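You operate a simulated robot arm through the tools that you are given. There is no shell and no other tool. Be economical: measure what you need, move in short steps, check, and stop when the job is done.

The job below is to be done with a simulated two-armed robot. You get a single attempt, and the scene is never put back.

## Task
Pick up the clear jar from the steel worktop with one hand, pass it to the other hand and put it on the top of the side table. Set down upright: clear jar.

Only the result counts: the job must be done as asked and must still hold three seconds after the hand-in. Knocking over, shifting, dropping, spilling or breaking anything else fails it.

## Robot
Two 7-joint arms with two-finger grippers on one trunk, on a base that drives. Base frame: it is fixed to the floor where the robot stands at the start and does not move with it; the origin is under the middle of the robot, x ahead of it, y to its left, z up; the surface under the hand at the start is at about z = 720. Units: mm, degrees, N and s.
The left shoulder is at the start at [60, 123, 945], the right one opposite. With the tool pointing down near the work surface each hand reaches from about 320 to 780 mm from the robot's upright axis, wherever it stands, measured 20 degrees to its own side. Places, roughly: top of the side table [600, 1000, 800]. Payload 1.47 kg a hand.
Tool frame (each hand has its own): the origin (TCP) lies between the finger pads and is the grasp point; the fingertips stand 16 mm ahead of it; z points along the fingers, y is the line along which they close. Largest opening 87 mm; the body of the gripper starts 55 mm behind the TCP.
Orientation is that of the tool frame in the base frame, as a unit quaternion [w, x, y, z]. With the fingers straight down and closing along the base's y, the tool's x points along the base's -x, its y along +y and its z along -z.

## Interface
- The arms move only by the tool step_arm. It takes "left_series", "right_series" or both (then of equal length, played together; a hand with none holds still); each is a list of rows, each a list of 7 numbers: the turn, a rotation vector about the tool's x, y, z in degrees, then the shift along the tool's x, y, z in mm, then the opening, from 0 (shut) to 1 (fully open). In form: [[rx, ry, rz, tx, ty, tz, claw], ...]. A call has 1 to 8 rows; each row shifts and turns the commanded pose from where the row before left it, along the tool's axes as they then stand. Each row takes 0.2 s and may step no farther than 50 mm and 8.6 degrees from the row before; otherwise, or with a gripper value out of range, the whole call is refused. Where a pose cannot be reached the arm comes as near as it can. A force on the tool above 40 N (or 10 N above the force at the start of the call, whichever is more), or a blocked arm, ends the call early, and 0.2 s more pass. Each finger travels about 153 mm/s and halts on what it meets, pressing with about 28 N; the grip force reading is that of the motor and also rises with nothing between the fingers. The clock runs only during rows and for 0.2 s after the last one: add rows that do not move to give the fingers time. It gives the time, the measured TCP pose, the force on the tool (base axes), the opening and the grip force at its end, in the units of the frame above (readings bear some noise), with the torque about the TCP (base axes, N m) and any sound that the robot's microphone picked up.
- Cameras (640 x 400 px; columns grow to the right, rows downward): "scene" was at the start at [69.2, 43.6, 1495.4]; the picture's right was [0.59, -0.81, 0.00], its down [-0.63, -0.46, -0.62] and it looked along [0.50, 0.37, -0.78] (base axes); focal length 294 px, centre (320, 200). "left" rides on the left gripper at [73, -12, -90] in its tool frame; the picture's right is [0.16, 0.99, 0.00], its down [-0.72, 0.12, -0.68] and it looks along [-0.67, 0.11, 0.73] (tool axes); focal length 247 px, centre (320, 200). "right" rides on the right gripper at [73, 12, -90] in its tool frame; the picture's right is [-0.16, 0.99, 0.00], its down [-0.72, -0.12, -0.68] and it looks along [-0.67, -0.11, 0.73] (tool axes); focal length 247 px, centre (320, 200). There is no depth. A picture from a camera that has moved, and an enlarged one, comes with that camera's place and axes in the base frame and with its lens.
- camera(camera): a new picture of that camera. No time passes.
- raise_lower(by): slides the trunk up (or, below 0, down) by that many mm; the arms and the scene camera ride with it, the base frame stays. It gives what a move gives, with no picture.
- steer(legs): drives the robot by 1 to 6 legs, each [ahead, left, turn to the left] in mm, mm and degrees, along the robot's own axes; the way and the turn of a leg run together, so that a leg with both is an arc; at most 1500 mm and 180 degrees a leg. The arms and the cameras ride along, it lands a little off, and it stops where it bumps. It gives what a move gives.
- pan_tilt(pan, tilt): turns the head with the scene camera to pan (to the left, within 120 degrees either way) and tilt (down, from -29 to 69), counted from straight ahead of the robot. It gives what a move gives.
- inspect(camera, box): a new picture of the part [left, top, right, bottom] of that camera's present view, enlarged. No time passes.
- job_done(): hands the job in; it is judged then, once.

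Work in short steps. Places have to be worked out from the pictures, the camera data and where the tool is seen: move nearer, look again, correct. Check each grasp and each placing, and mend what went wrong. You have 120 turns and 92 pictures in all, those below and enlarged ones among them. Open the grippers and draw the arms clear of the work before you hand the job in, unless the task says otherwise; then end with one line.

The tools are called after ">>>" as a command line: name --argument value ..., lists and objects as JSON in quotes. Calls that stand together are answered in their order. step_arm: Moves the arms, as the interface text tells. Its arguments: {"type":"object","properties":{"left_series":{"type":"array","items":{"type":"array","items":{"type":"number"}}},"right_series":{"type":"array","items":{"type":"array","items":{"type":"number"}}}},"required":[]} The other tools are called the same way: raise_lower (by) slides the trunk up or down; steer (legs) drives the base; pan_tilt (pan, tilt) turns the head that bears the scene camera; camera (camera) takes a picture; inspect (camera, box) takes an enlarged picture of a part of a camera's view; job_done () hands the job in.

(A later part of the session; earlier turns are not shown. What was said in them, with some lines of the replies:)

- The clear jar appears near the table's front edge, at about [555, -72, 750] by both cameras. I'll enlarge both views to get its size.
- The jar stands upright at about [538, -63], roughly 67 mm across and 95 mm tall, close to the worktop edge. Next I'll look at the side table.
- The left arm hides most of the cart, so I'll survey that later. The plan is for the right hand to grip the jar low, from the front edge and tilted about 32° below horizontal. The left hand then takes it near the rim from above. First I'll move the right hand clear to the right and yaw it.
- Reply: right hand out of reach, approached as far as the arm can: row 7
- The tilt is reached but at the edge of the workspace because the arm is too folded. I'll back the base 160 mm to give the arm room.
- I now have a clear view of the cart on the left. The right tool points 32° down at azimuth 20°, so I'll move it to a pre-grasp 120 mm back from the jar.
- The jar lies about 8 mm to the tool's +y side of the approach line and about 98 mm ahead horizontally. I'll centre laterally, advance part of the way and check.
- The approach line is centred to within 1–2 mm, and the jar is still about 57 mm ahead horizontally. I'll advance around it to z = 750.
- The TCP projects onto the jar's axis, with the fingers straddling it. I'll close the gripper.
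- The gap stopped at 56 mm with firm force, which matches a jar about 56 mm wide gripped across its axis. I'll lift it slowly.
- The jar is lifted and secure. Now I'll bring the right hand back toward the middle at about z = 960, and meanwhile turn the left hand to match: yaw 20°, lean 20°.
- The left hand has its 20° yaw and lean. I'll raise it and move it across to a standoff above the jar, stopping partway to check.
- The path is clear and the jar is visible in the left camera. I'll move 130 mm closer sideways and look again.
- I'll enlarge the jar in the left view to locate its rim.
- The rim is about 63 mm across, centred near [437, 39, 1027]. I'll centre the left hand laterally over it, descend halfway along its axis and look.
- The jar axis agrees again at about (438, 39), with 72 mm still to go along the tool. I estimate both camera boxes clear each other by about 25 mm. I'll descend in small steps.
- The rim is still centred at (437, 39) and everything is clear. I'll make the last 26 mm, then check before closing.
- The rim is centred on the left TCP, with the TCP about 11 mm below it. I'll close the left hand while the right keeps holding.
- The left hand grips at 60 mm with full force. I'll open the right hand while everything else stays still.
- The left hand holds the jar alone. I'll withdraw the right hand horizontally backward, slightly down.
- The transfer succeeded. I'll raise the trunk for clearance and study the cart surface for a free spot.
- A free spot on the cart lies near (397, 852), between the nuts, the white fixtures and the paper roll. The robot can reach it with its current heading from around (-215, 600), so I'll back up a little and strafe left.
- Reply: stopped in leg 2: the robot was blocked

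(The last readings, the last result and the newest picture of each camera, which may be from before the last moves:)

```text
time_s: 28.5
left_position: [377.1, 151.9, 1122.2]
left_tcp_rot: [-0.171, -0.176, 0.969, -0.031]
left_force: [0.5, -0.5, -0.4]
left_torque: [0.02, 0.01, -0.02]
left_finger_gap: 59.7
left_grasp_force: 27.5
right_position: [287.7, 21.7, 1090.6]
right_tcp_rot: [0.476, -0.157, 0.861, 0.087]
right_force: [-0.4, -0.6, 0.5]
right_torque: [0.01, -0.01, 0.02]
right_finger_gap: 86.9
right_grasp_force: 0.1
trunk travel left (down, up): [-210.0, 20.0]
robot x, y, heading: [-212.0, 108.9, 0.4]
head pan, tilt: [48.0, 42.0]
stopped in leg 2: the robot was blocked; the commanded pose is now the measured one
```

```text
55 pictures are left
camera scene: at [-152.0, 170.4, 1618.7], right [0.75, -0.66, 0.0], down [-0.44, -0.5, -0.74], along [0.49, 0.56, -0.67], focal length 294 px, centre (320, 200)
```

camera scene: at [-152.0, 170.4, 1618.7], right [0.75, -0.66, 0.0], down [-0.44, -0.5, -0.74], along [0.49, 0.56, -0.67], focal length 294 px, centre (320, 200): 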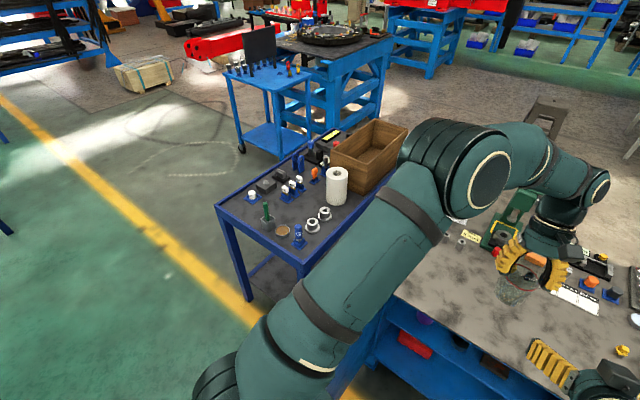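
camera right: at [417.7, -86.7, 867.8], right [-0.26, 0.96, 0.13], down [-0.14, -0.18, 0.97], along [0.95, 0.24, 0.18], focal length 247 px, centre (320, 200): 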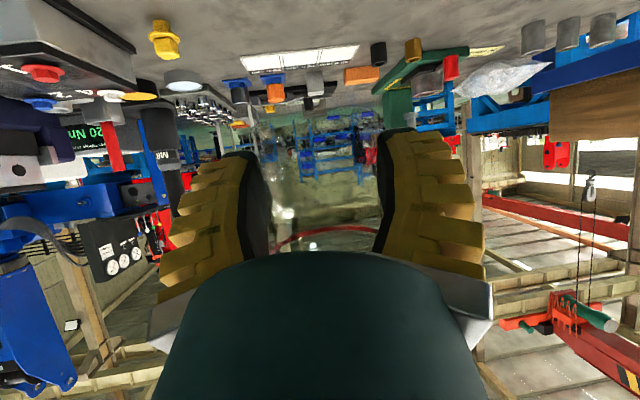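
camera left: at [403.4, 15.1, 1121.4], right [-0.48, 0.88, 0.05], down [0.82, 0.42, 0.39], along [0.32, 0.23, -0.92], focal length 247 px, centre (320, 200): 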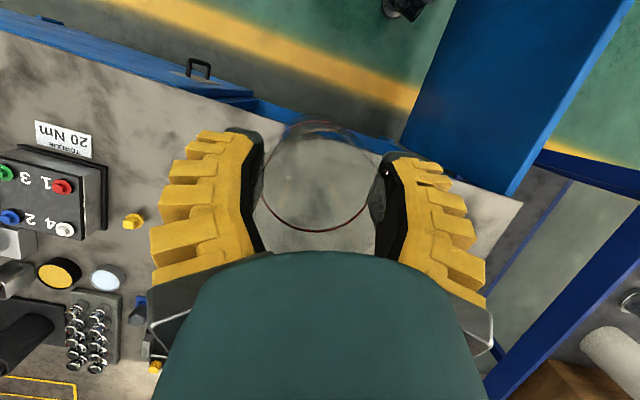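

The base was blocked after about 110 mm, perhaps by the blue cabinet panel in front of the worktop. I'll look down to see what it is.

>>> pan_tilt --pan 30 --tilt 66

>>> camera --camera "scene"

>>> camera --camera "left"

```text
time_s: 29.4
left_position: [376.8, 153.1, 1121.6]
left_tcp_rot: [-0.171, -0.177, 0.969, -0.031]
left_force: [-0.2, 0.3, -0.6]
left_torque: [-0.05, -0.05, 0.02]
left_finger_gap: 59.8
left_grasp_force: 28.3
right_position: [287.2, 23.0, 1089.6]
right_tcp_rot: [0.476, -0.157, 0.861, 0.088]
right_force: [-0.3, 0.0, -0.7]
right_torque: [0.03, 0.0, 0.02]
right_finger_gap: 87.0
right_grasp_force: 0.0
trunk travel left (down, up): [-210.0, 20.0]
robot x, y, heading: [-217.1, 111.9, 0.6]
head pan, tilt: [30.0, 66.0]
```

```text
54 pictures are left
camera scene: at [-156.7, 139.4, 1588.3], right [0.51, -0.86, 0.0], down [-0.79, -0.46, -0.41], along [0.35, 0.21, -0.91], focal length 294 px, centre (320, 200)
```

scene: 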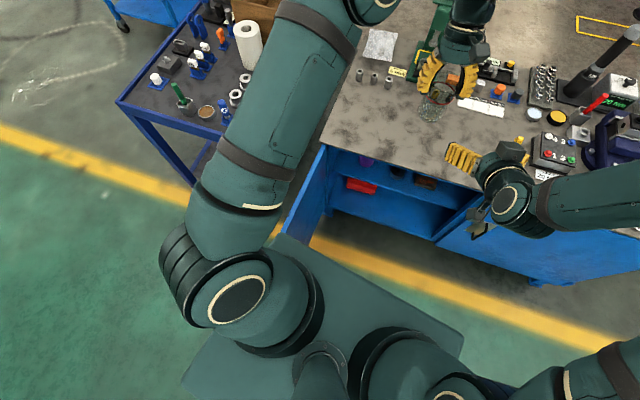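

```text
53 pictures are left
camera left: at [344.2, 129.0, 1231.1], right [-0.49, 0.87, 0.05], down [0.81, 0.43, 0.39], along [0.32, 0.23, -0.92], focal length 247 px, centre (320, 200)
```

left: 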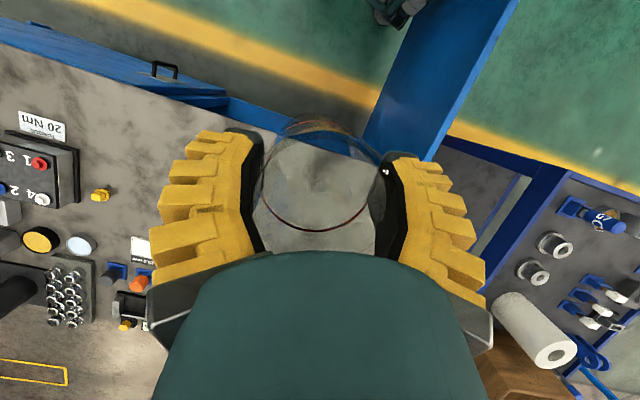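

The open blue cabinet door, whose free end is near (26, 426), stopped the base. I'll back off until the base front clears it, then strafe left past it to y≈800.

>>> steer --legs '[[-110, 0, -0.5], [0, 345, 0]]'

>>> camera --camera "scene"

```text
time_s: 30.9
left_position: [265.7, 147.8, 1121.7]
left_tcp_rot: [-0.171, -0.173, 0.97, -0.031]
left_force: [1.2, -0.3, -1.7]
left_torque: [-0.05, 0.0, 0.0]
left_finger_gap: 59.5
left_grasp_force: 27.5
right_position: [174.9, 18.6, 1089.9]
right_tcp_rot: [0.476, -0.153, 0.862, 0.085]
right_force: [-0.3, 0.5, -0.2]
right_torque: [-0.04, 0.01, 0.01]
right_finger_gap: 86.8
right_grasp_force: 0.0
trunk travel left (down, up): [-210.0, 20.0]
robot x, y, heading: [-324.3, 111.2, -0.3]
head pan, tilt: [30.0, 66.0]
stopped in leg 2: the robot was blocked; the commanded pose is now the measured one
```

```text
52 pictures are left
camera scene: at [-266.7, 139.7, 1588.2], right [0.5, -0.87, 0.0], down [-0.79, -0.45, -0.41], along [0.35, 0.2, -0.91], focal length 294 px, centre (320, 200)
```

scene: 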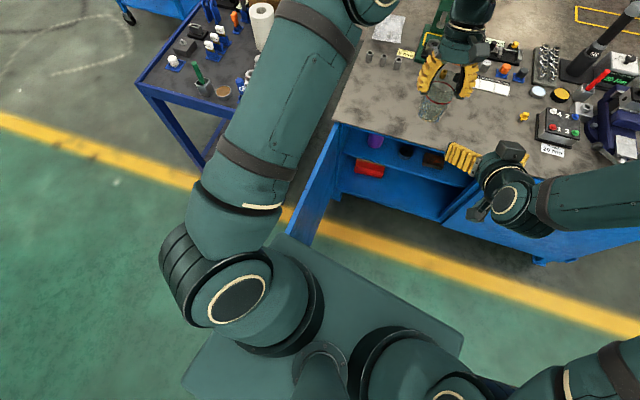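

Still blocked at y≈111, so the base front must reach farther forward than I estimated. I'll back off another 150 mm and retry a short strafe.

>>> steer --legs '[[-150, 0, 0.2], [0, 200, 0]]'

>>> camera --camera "scene"

```text
time_s: 34.4
left_position: [109.7, 347.5, 1122.3]
left_tcp_rot: [-0.17, -0.173, 0.97, -0.031]
left_force: [0.9, -0.5, -0.8]
left_torque: [0.0, 0.0, -0.01]
left_finger_gap: 59.4
left_grasp_force: 28.3
right_position: [19.6, 216.5, 1090.2]
right_tcp_rot: [0.477, -0.153, 0.862, 0.085]
right_force: [0.2, 0.0, -0.3]
right_torque: [0.01, -0.01, 0.0]
right_finger_gap: 86.9
right_grasp_force: 0.2
trunk travel left (down, up): [-210.0, 20.0]
robot x, y, heading: [-483.8, 309.9, -0.4]
head pan, tilt: [30.0, 66.0]
stopped in leg 2: the robot was blocked; the commanded pose is now the measured one
```

```text
51 pictures are left
camera scene: at [-423.3, 337.8, 1588.3], right [0.5, -0.87, 0.0], down [-0.79, -0.46, -0.41], along [0.35, 0.2, -0.91], focal length 294 px, centre (320, 200)
```

scene: 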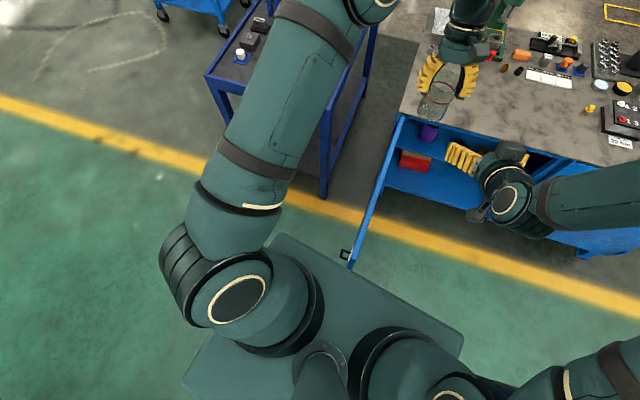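

The door is longer than I thought: its end is near x = -215, and the base front was just touching it. I'll back 80 mm more and strafe well past it.

>>> steer --legs '[[-80, 0, 0.3], [0, 495, 0]]'

>>> camera --camera "scene"

```text
time_s: 40.0
left_position: [28.7, 850.9, 1122.5]
left_tcp_rot: [-0.17, -0.172, 0.97, -0.032]
left_force: [-0.6, -0.4, -0.7]
left_torque: [0.01, 0.02, -0.03]
left_finger_gap: 59.4
left_grasp_force: 28.0
right_position: [-60.4, 721.1, 1090.0]
right_tcp_rot: [0.477, -0.152, 0.862, 0.085]
right_force: [0.2, -0.1, -1.0]
right_torque: [-0.01, 0.03, -0.03]
right_finger_gap: 87.0
right_grasp_force: 0.1
trunk travel left (down, up): [-210.0, 20.0]
robot x, y, heading: [-561.5, 814.6, -0.3]
head pan, tilt: [30.0, 66.0]
```

```text
50 pictures are left
camera scene: at [-503.6, 842.9, 1588.3], right [0.5, -0.87, 0.0], down [-0.79, -0.45, -0.41], along [0.35, 0.2, -0.91], focal length 294 px, centre (320, 200)
```

scene: 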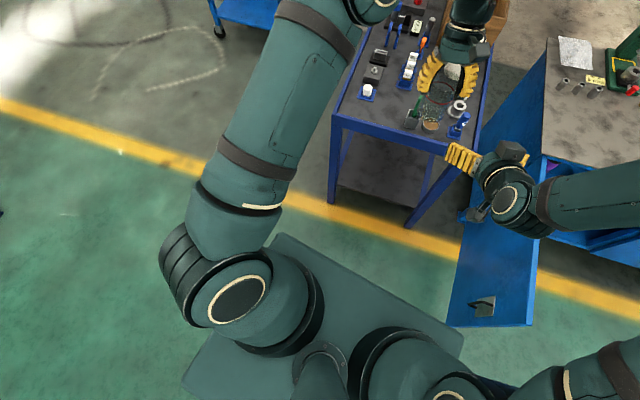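

The robot is past the door and facing the cart. I'll drive forward 300 mm, keeping a gap to the cart.

>>> steer --legs '[[300, 0, 0.3]]'

>>> pan_tilt --pan 0 --tilt 50

>>> camera --camera "scene"

>>> camera --camera "left"

>>> camera --camera "right"

```text
time_s: 42.1
left_position: [328.6, 861.1, 1122.8]
left_tcp_rot: [-0.169, -0.178, 0.969, -0.031]
left_force: [-0.2, -0.3, -0.4]
left_torque: [0.02, 0.03, 0.0]
left_finger_gap: 59.4
left_grasp_force: 28.2
right_position: [239.6, 728.6, 1089.8]
right_tcp_rot: [0.476, -0.158, 0.86, 0.088]
right_force: [0.6, 0.7, 0.3]
right_torque: [0.01, 0.02, -0.01]
right_finger_gap: 86.9
right_grasp_force: 0.2
trunk travel left (down, up): [-210.0, 20.0]
robot x, y, heading: [-264.0, 816.0, 0.3]
head pan, tilt: [30.0, 66.0]
```

```text
time_s: 43.0
left_position: [328.3, 859.8, 1123.2]
left_tcp_rot: [-0.169, -0.177, 0.969, -0.032]
left_force: [0.3, 0.6, -1.0]
left_torque: [0.01, 0.04, 0.02]
left_finger_gap: 59.3
left_grasp_force: 27.9
right_position: [240.1, 727.8, 1090.5]
right_tcp_rot: [0.476, -0.158, 0.861, 0.088]
right_force: [-0.2, 0.3, 0.2]
right_torque: [0.01, 0.0, -0.02]
right_finger_gap: 87.1
right_grasp_force: 0.1
trunk travel left (down, up): [-210.0, 20.0]
robot x, y, heading: [-266.1, 814.4, 0.5]
head pan, tilt: [0.0, 50.0]
```

```text
49 pictures are left
camera scene: at [-178.3, 815.3, 1607.4], right [0.01, -1.0, 0.0], down [-0.77, -0.01, -0.64], along [0.64, 0.01, -0.77], focal length 294 px, centre (320, 200)
```

scene: 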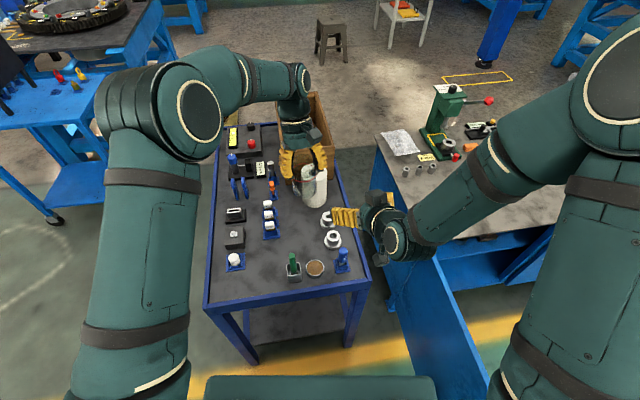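

```text
48 pictures are left
camera left: at [296.7, 835.9, 1231.4], right [-0.49, 0.87, 0.05], down [0.81, 0.43, 0.39], along [0.32, 0.24, -0.92], focal length 247 px, centre (320, 200)
```

left: 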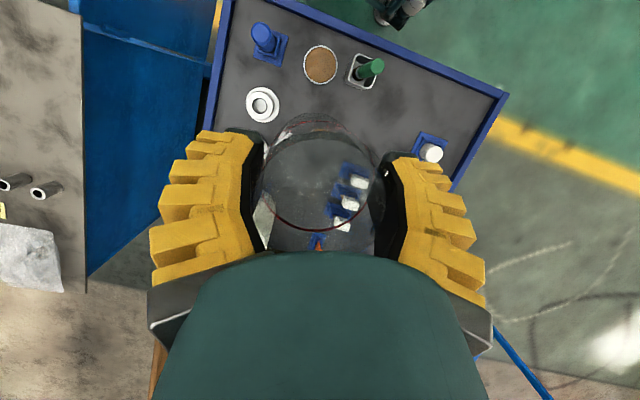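

```text
47 pictures are left
camera right: at [127.7, 699.6, 1075.6], right [-0.27, 0.95, 0.13], down [-0.14, -0.18, 0.97], along [0.95, 0.25, 0.18], focal length 247 px, centre (320, 200)
```

right: 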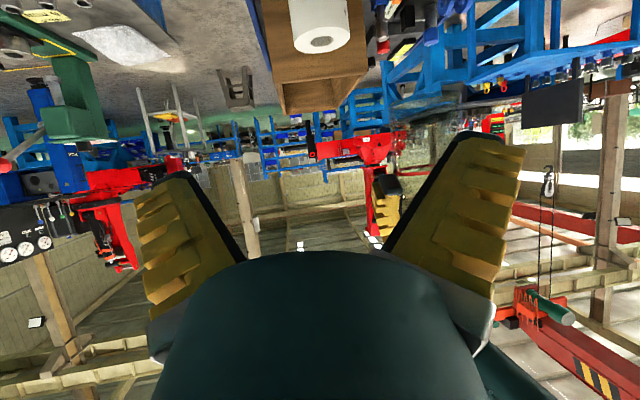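

Good view of the cart. I'll enlarge it to map the free area.

>>> inspect --camera "scene" --box '[190, 110, 390, 310]'

>>> inspect --camera "left" --box '[200, 0, 520, 260]'

```text
2.00 times, centred on (290, 210) of scene
camera zoom: at [-178.3, 815.3, 1607.4], right [0.01, -1.0, 0.0], down [-0.77, -0.01, -0.64], along [0.64, 0.01, -0.77], focal length 589 px, centre (380, 180)
```

zoom: 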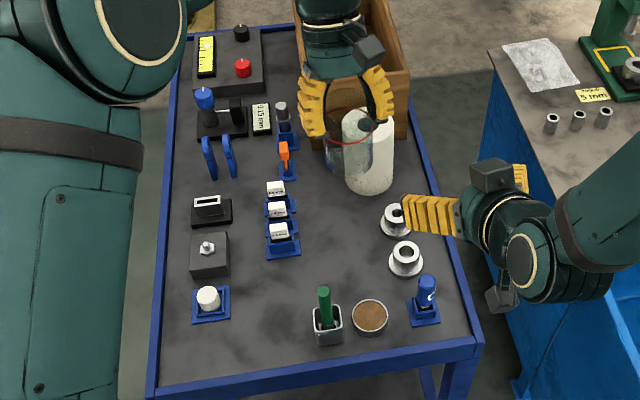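

```text
1.54 times, centred on (360, 130) of left
camera zoom: at [296.7, 835.9, 1231.4], right [-0.49, 0.87, 0.05], down [0.81, 0.43, 0.39], along [0.32, 0.24, -0.92], focal length 380 px, centre (258, 308)
```

zoom: 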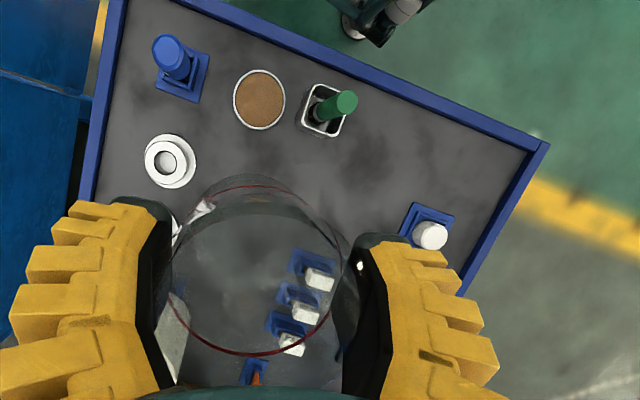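

Triangulating between cameras puts the cart top at about z = 760, not 800. The best spot is near (365, 890), at least 100 mm from every object. I'll move the jar above it and lower it partway.

>>> step_arm --left_series '[[0, 0, 0, -24.3, 3.9, 34.5, 0.2], [0, 0, 0, -24.3, 3.9, 34.5, 0.2], [0, 0, 0, -24.4, 3.8, 34.6, 0.2], [0, 0, 0, -24.4, 3.8, 34.6, 0.2], [0, 0, 0, 0, 0, 0, 0.2]]'

>>> camera --camera "left"

>>> inspect --camera "scene" --box '[190, 110, 390, 310]'

```text
time_s: 44.2
left_position: [363.7, 891.0, 961.0]
left_tcp_rot: [-0.17, -0.178, 0.969, -0.032]
left_force: [-1.7, 0.3, -0.3]
left_torque: [0.03, -0.02, 0.0]
left_finger_gap: 58.9
left_grasp_force: 27.6
right_position: [239.2, 728.7, 1090.3]
right_tcp_rot: [0.475, -0.158, 0.861, 0.087]
right_force: [-0.3, -0.2, -1.0]
right_torque: [-0.03, 0.02, 0.0]
right_finger_gap: 87.0
right_grasp_force: 0.1
trunk travel left (down, up): [-210.0, 20.0]
robot x, y, heading: [-265.6, 817.9, 0.7]
head pan, tilt: [0.0, 50.0]
```

```text
44 pictures are left
camera left: at [331.2, 867.1, 1070.1], right [-0.49, 0.87, 0.05], down [0.81, 0.43, 0.39], along [0.32, 0.24, -0.92], focal length 247 px, centre (320, 200)
```

left: 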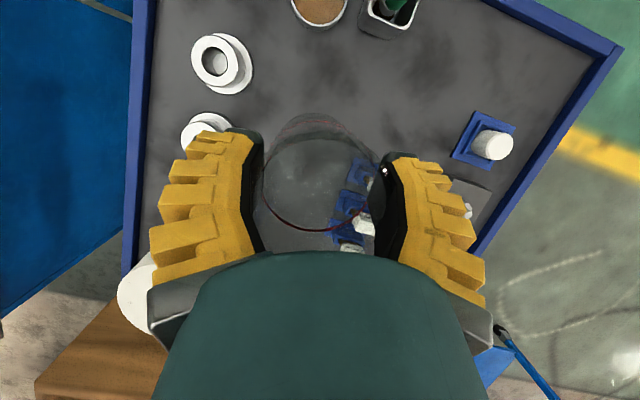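

```text
2.00 times, centred on (290, 210) of scene
camera zoom: at [-179.2, 815.1, 1607.6], right [0.01, -1.0, 0.0], down [-0.77, -0.01, -0.64], along [0.64, 0.01, -0.77], focal length 589 px, centre (380, 180)
```

zoom: 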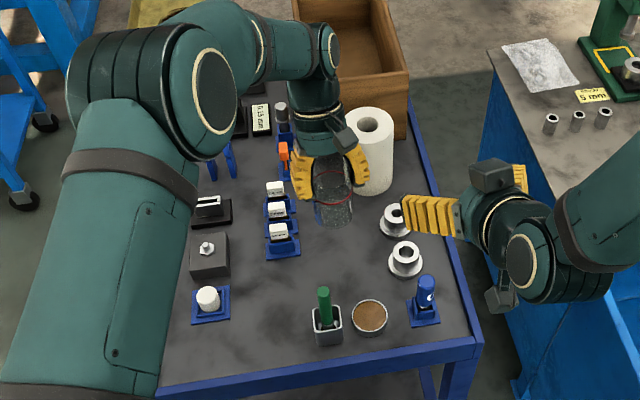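

Clearances are confirmed: whites about 95 mm, nuts about 110 mm, and the wrist passes above the paper roll. I'll lower to about z = 866.

>>> step_arm --left_series '[[0, 0, 0, -10.7, 0, 29.8, 0.2], [0, 0, 0, -10.7, 0, 29.8, 0.2], [0, 0, 0, -10.7, 0, 29.8, 0.2], [0, 0, 0, 0, 0, 0, 0.2]]'

>>> inspect --camera "scene" --box '[250, 160, 350, 260]'

>>> camera --camera "left"

```text
time_s: 45.2
left_position: [364.5, 891.2, 865.9]
left_tcp_rot: [-0.17, -0.178, 0.969, -0.031]
left_force: [-0.6, -0.4, -0.8]
left_torque: [0.04, 0.0, 0.02]
left_finger_gap: 58.8
left_grasp_force: 27.8
right_position: [240.6, 729.3, 1091.1]
right_tcp_rot: [0.477, -0.157, 0.861, 0.087]
right_force: [0.3, -0.7, -0.5]
right_torque: [0.01, 0.02, 0.01]
right_finger_gap: 87.0
right_grasp_force: 0.0
trunk travel left (down, up): [-210.0, 20.0]
robot x, y, heading: [-266.2, 817.2, 0.8]
head pan, tilt: [0.0, 50.0]
```

```text
4.00 times, centred on (300, 210) of scene
camera zoom: at [-178.9, 815.2, 1607.5], right [0.01, -1.0, 0.0], down [-0.77, -0.01, -0.64], along [0.64, 0.01, -0.77], focal length 1178 px, centre (400, 160)
```

zoom: 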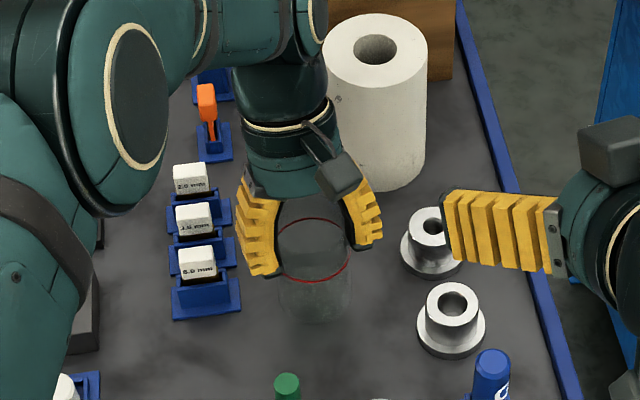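

```text
41 pictures are left
camera left: at [333.1, 866.4, 974.3], right [-0.49, 0.87, 0.05], down [0.81, 0.43, 0.39], along [0.32, 0.24, -0.92], focal length 247 px, centre (320, 200)
```

left: 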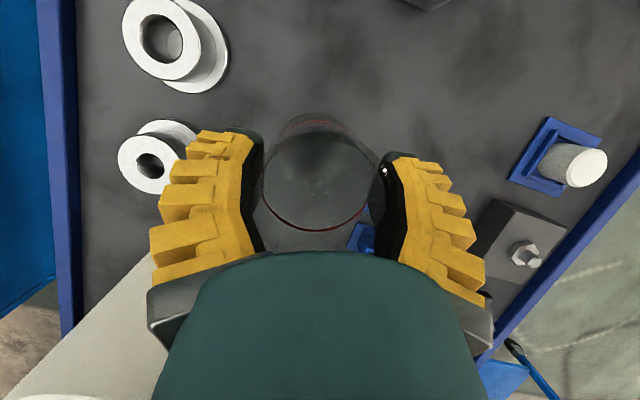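

No contact yet, and the jar bottom should be about 20 mm above the top. I'll descend in 4 mm rows, watching the force.

>>> step_arm --left_series '[[0, 0, 0, -1.35, 0, 3.76, 0.2], [0, 0, 0, -1.35, 0, 3.76, 0.2], [0, 0, 0, -1.35, 0, 3.76, 0.2], [0, 0, 0, -1.35, 0, 3.76, 0.2]]'

```text
time_s: 46.2
left_position: [364.4, 891.4, 846.7]
left_tcp_rot: [-0.169, -0.179, 0.969, -0.032]
left_force: [0.2, 0.2, -0.7]
left_torque: [-0.02, 0.0, -0.01]
left_finger_gap: 59.2
left_grasp_force: 28.3
right_position: [239.6, 728.3, 1089.4]
right_tcp_rot: [0.476, -0.159, 0.861, 0.088]
right_force: [-0.4, 0.1, -1.2]
right_torque: [0.01, 0.0, 0.0]
right_finger_gap: 87.2
right_grasp_force: 0.1
trunk travel left (down, up): [-210.0, 20.0]
robot x, y, heading: [-265.6, 816.0, 0.8]
head pan, tilt: [0.0, 50.0]
```

Still no contact at z≈847. I'll continue in 2 mm rows.

>>> step_arm --left_series '[[0, 0, 0, -0.68, 0, 1.88, 0.2], [0, 0, 0, -0.68, 0, 1.88, 0.2], [0, 0, 0, -0.68, 0, 1.88, 0.2]]'

>>> inspect --camera "scene" --box '[270, 190, 330, 250]'

```text
time_s: 47.0
left_position: [364.4, 889.5, 845.5]
left_tcp_rot: [-0.169, -0.177, 0.969, -0.032]
left_force: [-0.7, 0.3, 7.1]
left_torque: [0.08, -0.15, -0.01]
left_finger_gap: 59.1
left_grasp_force: 28.2
right_position: [239.3, 728.3, 1090.0]
right_tcp_rot: [0.477, -0.159, 0.86, 0.088]
right_force: [0.5, 0.0, -1.1]
right_torque: [0.02, 0.0, 0.01]
right_finger_gap: 87.1
right_grasp_force: 0.2
trunk travel left (down, up): [-210.0, 20.0]
robot x, y, heading: [-266.3, 814.9, 0.2]
head pan, tilt: [0.0, 50.0]
```

```text
6.67 times, centred on (300, 220) of scene
camera zoom: at [-179.3, 815.2, 1607.6], right [0.01, -1.0, 0.0], down [-0.77, -0.01, -0.64], along [0.64, 0.01, -0.77], focal length 1963 px, centre (453, 67)
```

zoom: 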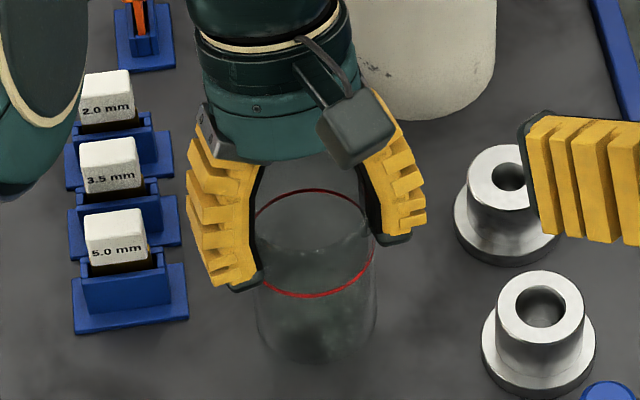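

Contact registers 7 N upward, so the jar stands on the cart top. I'll ease the preload a little and open only to about 72 mm, which keeps the fingers away from the white blocks.

>>> step_arm --left_series '[[0, 0, 0, 0.7, 0, -1.9, 0.2], [0, 0, 0, 0, 0, 0, 0.72], [0, 0, 0, 0, 0, 0, 0.78], [0, 0, 0, 0, 0, 0, 0.82], [0, 0, 0, 0, 0, 0, 0.82]]'

>>> inspect --camera "scene" --box '[270, 190, 330, 250]'

>>> camera --camera "left"

```text
time_s: 48.2
left_position: [363.9, 890.5, 844.6]
left_tcp_rot: [-0.17, -0.177, 0.969, -0.032]
left_force: [-0.6, 0.2, -0.4]
left_torque: [0.03, 0.02, 0.01]
left_finger_gap: 74.7
left_grasp_force: 1.6
right_position: [240.0, 729.9, 1090.8]
right_tcp_rot: [0.476, -0.158, 0.86, 0.087]
right_force: [0.4, -0.2, 0.5]
right_torque: [0.0, -0.03, -0.02]
right_finger_gap: 86.9
right_grasp_force: 0.1
trunk travel left (down, up): [-210.0, 20.0]
robot x, y, heading: [-264.2, 815.2, 0.5]
head pan, tilt: [0.0, 50.0]
```

```text
6.67 times, centred on (300, 220) of scene
camera zoom: at [-178.5, 815.3, 1607.5], right [0.01, -1.0, 0.0], down [-0.77, -0.01, -0.64], along [0.64, 0.01, -0.77], focal length 1963 px, centre (453, 67)
```

zoom: 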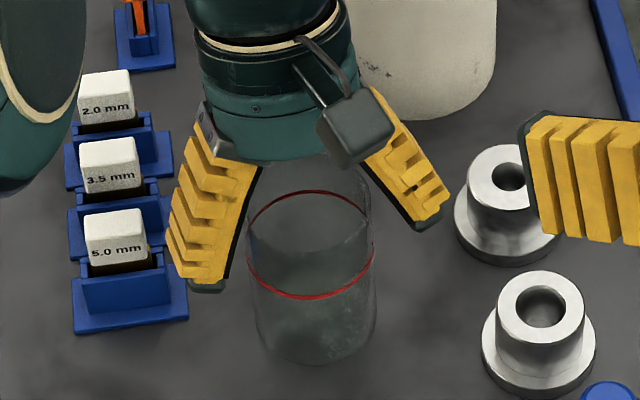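

```text
38 pictures are left
camera left: at [332.0, 865.7, 953.6], right [-0.49, 0.87, 0.05], down [0.81, 0.43, 0.39], along [0.32, 0.24, -0.92], focal length 247 px, centre (320, 200)
```

left: 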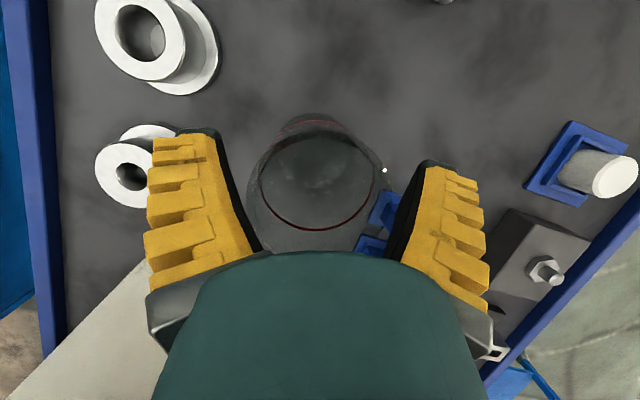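

The jar is released and stands upright, with the fingers clear on both sides. I'll withdraw along the tool axis.

>>> step_arm --left_series '[[0, 0, 0, 0, 0, -12, 0.82], [0, 0, 0, 0, 0, -20, 0.82], [0, 0, 0, 0, 0, -30, 0.82], [0, 0, 0, 0, 0, -40, 0.82], [0, 0, 0, -14, 0, -40, 0.82], [0, 0, 0, -14, 0, -40, 0.82]]'

>>> inspect --camera "scene" --box '[250, 170, 350, 270]'

>>> camera --camera "left"

```text
time_s: 49.6
left_position: [434.5, 923.9, 1007.0]
left_tcp_rot: [-0.171, -0.178, 0.968, -0.032]
left_force: [0.2, 0.6, 0.5]
left_torque: [0.03, -0.05, 0.0]
left_finger_gap: 74.5
left_grasp_force: 2.7
left hand out of reach, approached as far as the arm can: row 6
right_position: [238.7, 729.6, 1090.3]
right_tcp_rot: [0.476, -0.158, 0.861, 0.087]
right_force: [-0.6, 0.8, -0.1]
right_torque: [-0.02, -0.01, 0.0]
right_finger_gap: 87.0
right_grasp_force: 0.0
trunk travel left (down, up): [-210.0, 20.0]
robot x, y, heading: [-264.2, 815.8, 0.5]
head pan, tilt: [0.0, 50.0]
```

```text
4.00 times, centred on (300, 220) of scene
camera zoom: at [-179.2, 815.5, 1607.5], right [0.01, -1.0, 0.0], down [-0.77, -0.01, -0.64], along [0.64, 0.01, -0.77], focal length 1178 px, centre (400, 120)
```

zoom: 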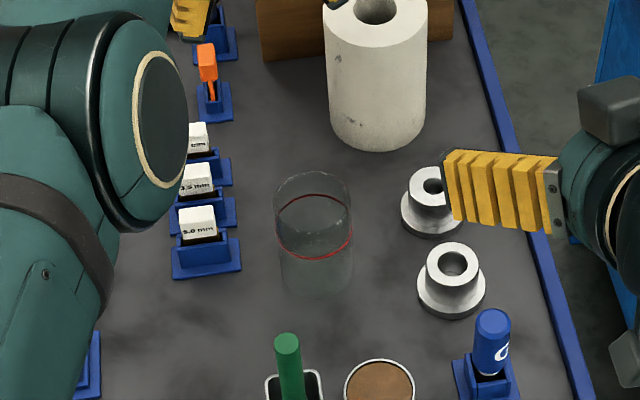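

```text
36 pictures are left
camera left: at [402.8, 899.1, 1116.2], right [-0.49, 0.87, 0.05], down [0.81, 0.43, 0.39], along [0.32, 0.23, -0.92], focal length 247 px, centre (320, 200)
```

left: 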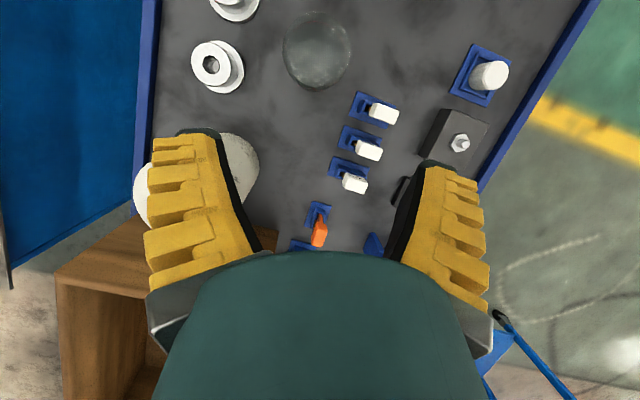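

The jar stands upright and undisturbed, clear of everything. I'll draw the left arm up and back, well above the cart.

>>> step_arm --left_series '[[0, 0, 0, 38, 13.3, -2.3, 0.9], [0, 0, 0, 38, 13.3, -2.3, 1], [0, 0, 0, 38, 13.3, -8, 1], [0, 0, 0, 38, 13.3, -15, 1], [0, 0, 0, 15, 0, -35, 1], [0, 0, 0, 0, 0, 0, 1]]'

>>> camera --camera "scene"

```text
time_s: 51.0
left_position: [290.5, 926.7, 1121.0]
left_tcp_rot: [-0.17, -0.177, 0.969, -0.031]
left_force: [-0.5, 0.2, 1.6]
left_torque: [0.0, -0.03, 0.01]
left_finger_gap: 87.0
left_grasp_force: 0.0
right_position: [239.6, 729.6, 1089.8]
right_tcp_rot: [0.476, -0.158, 0.861, 0.087]
right_force: [0.5, -0.9, 0.0]
right_torque: [-0.03, -0.01, 0.0]
right_finger_gap: 87.3
right_grasp_force: 0.1
trunk travel left (down, up): [-210.0, 20.0]
robot x, y, heading: [-264.8, 814.6, 0.3]
head pan, tilt: [0.0, 50.0]
```

```text
35 pictures are left
camera scene: at [-178.2, 815.4, 1607.4], right [0.01, -1.0, 0.0], down [-0.77, -0.01, -0.64], along [0.64, 0.01, -0.77], focal length 294 px, centre (320, 200)
```

scene: 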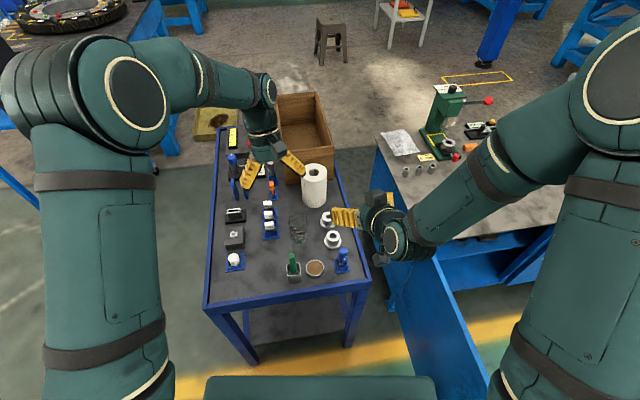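

The jar stands upright on the side table, both grippers are open, and both hands are well above the work. I'm handing in.

>>> job_done

```text
The job is handed in.
```

The right hand picked up the clear jar and passed it to the left, which set it upright on the side table. While driving there, the base bumped the worktop's open blue cabinet door up to three times, and I couldn't confirm that the door stayed exactly where it was.
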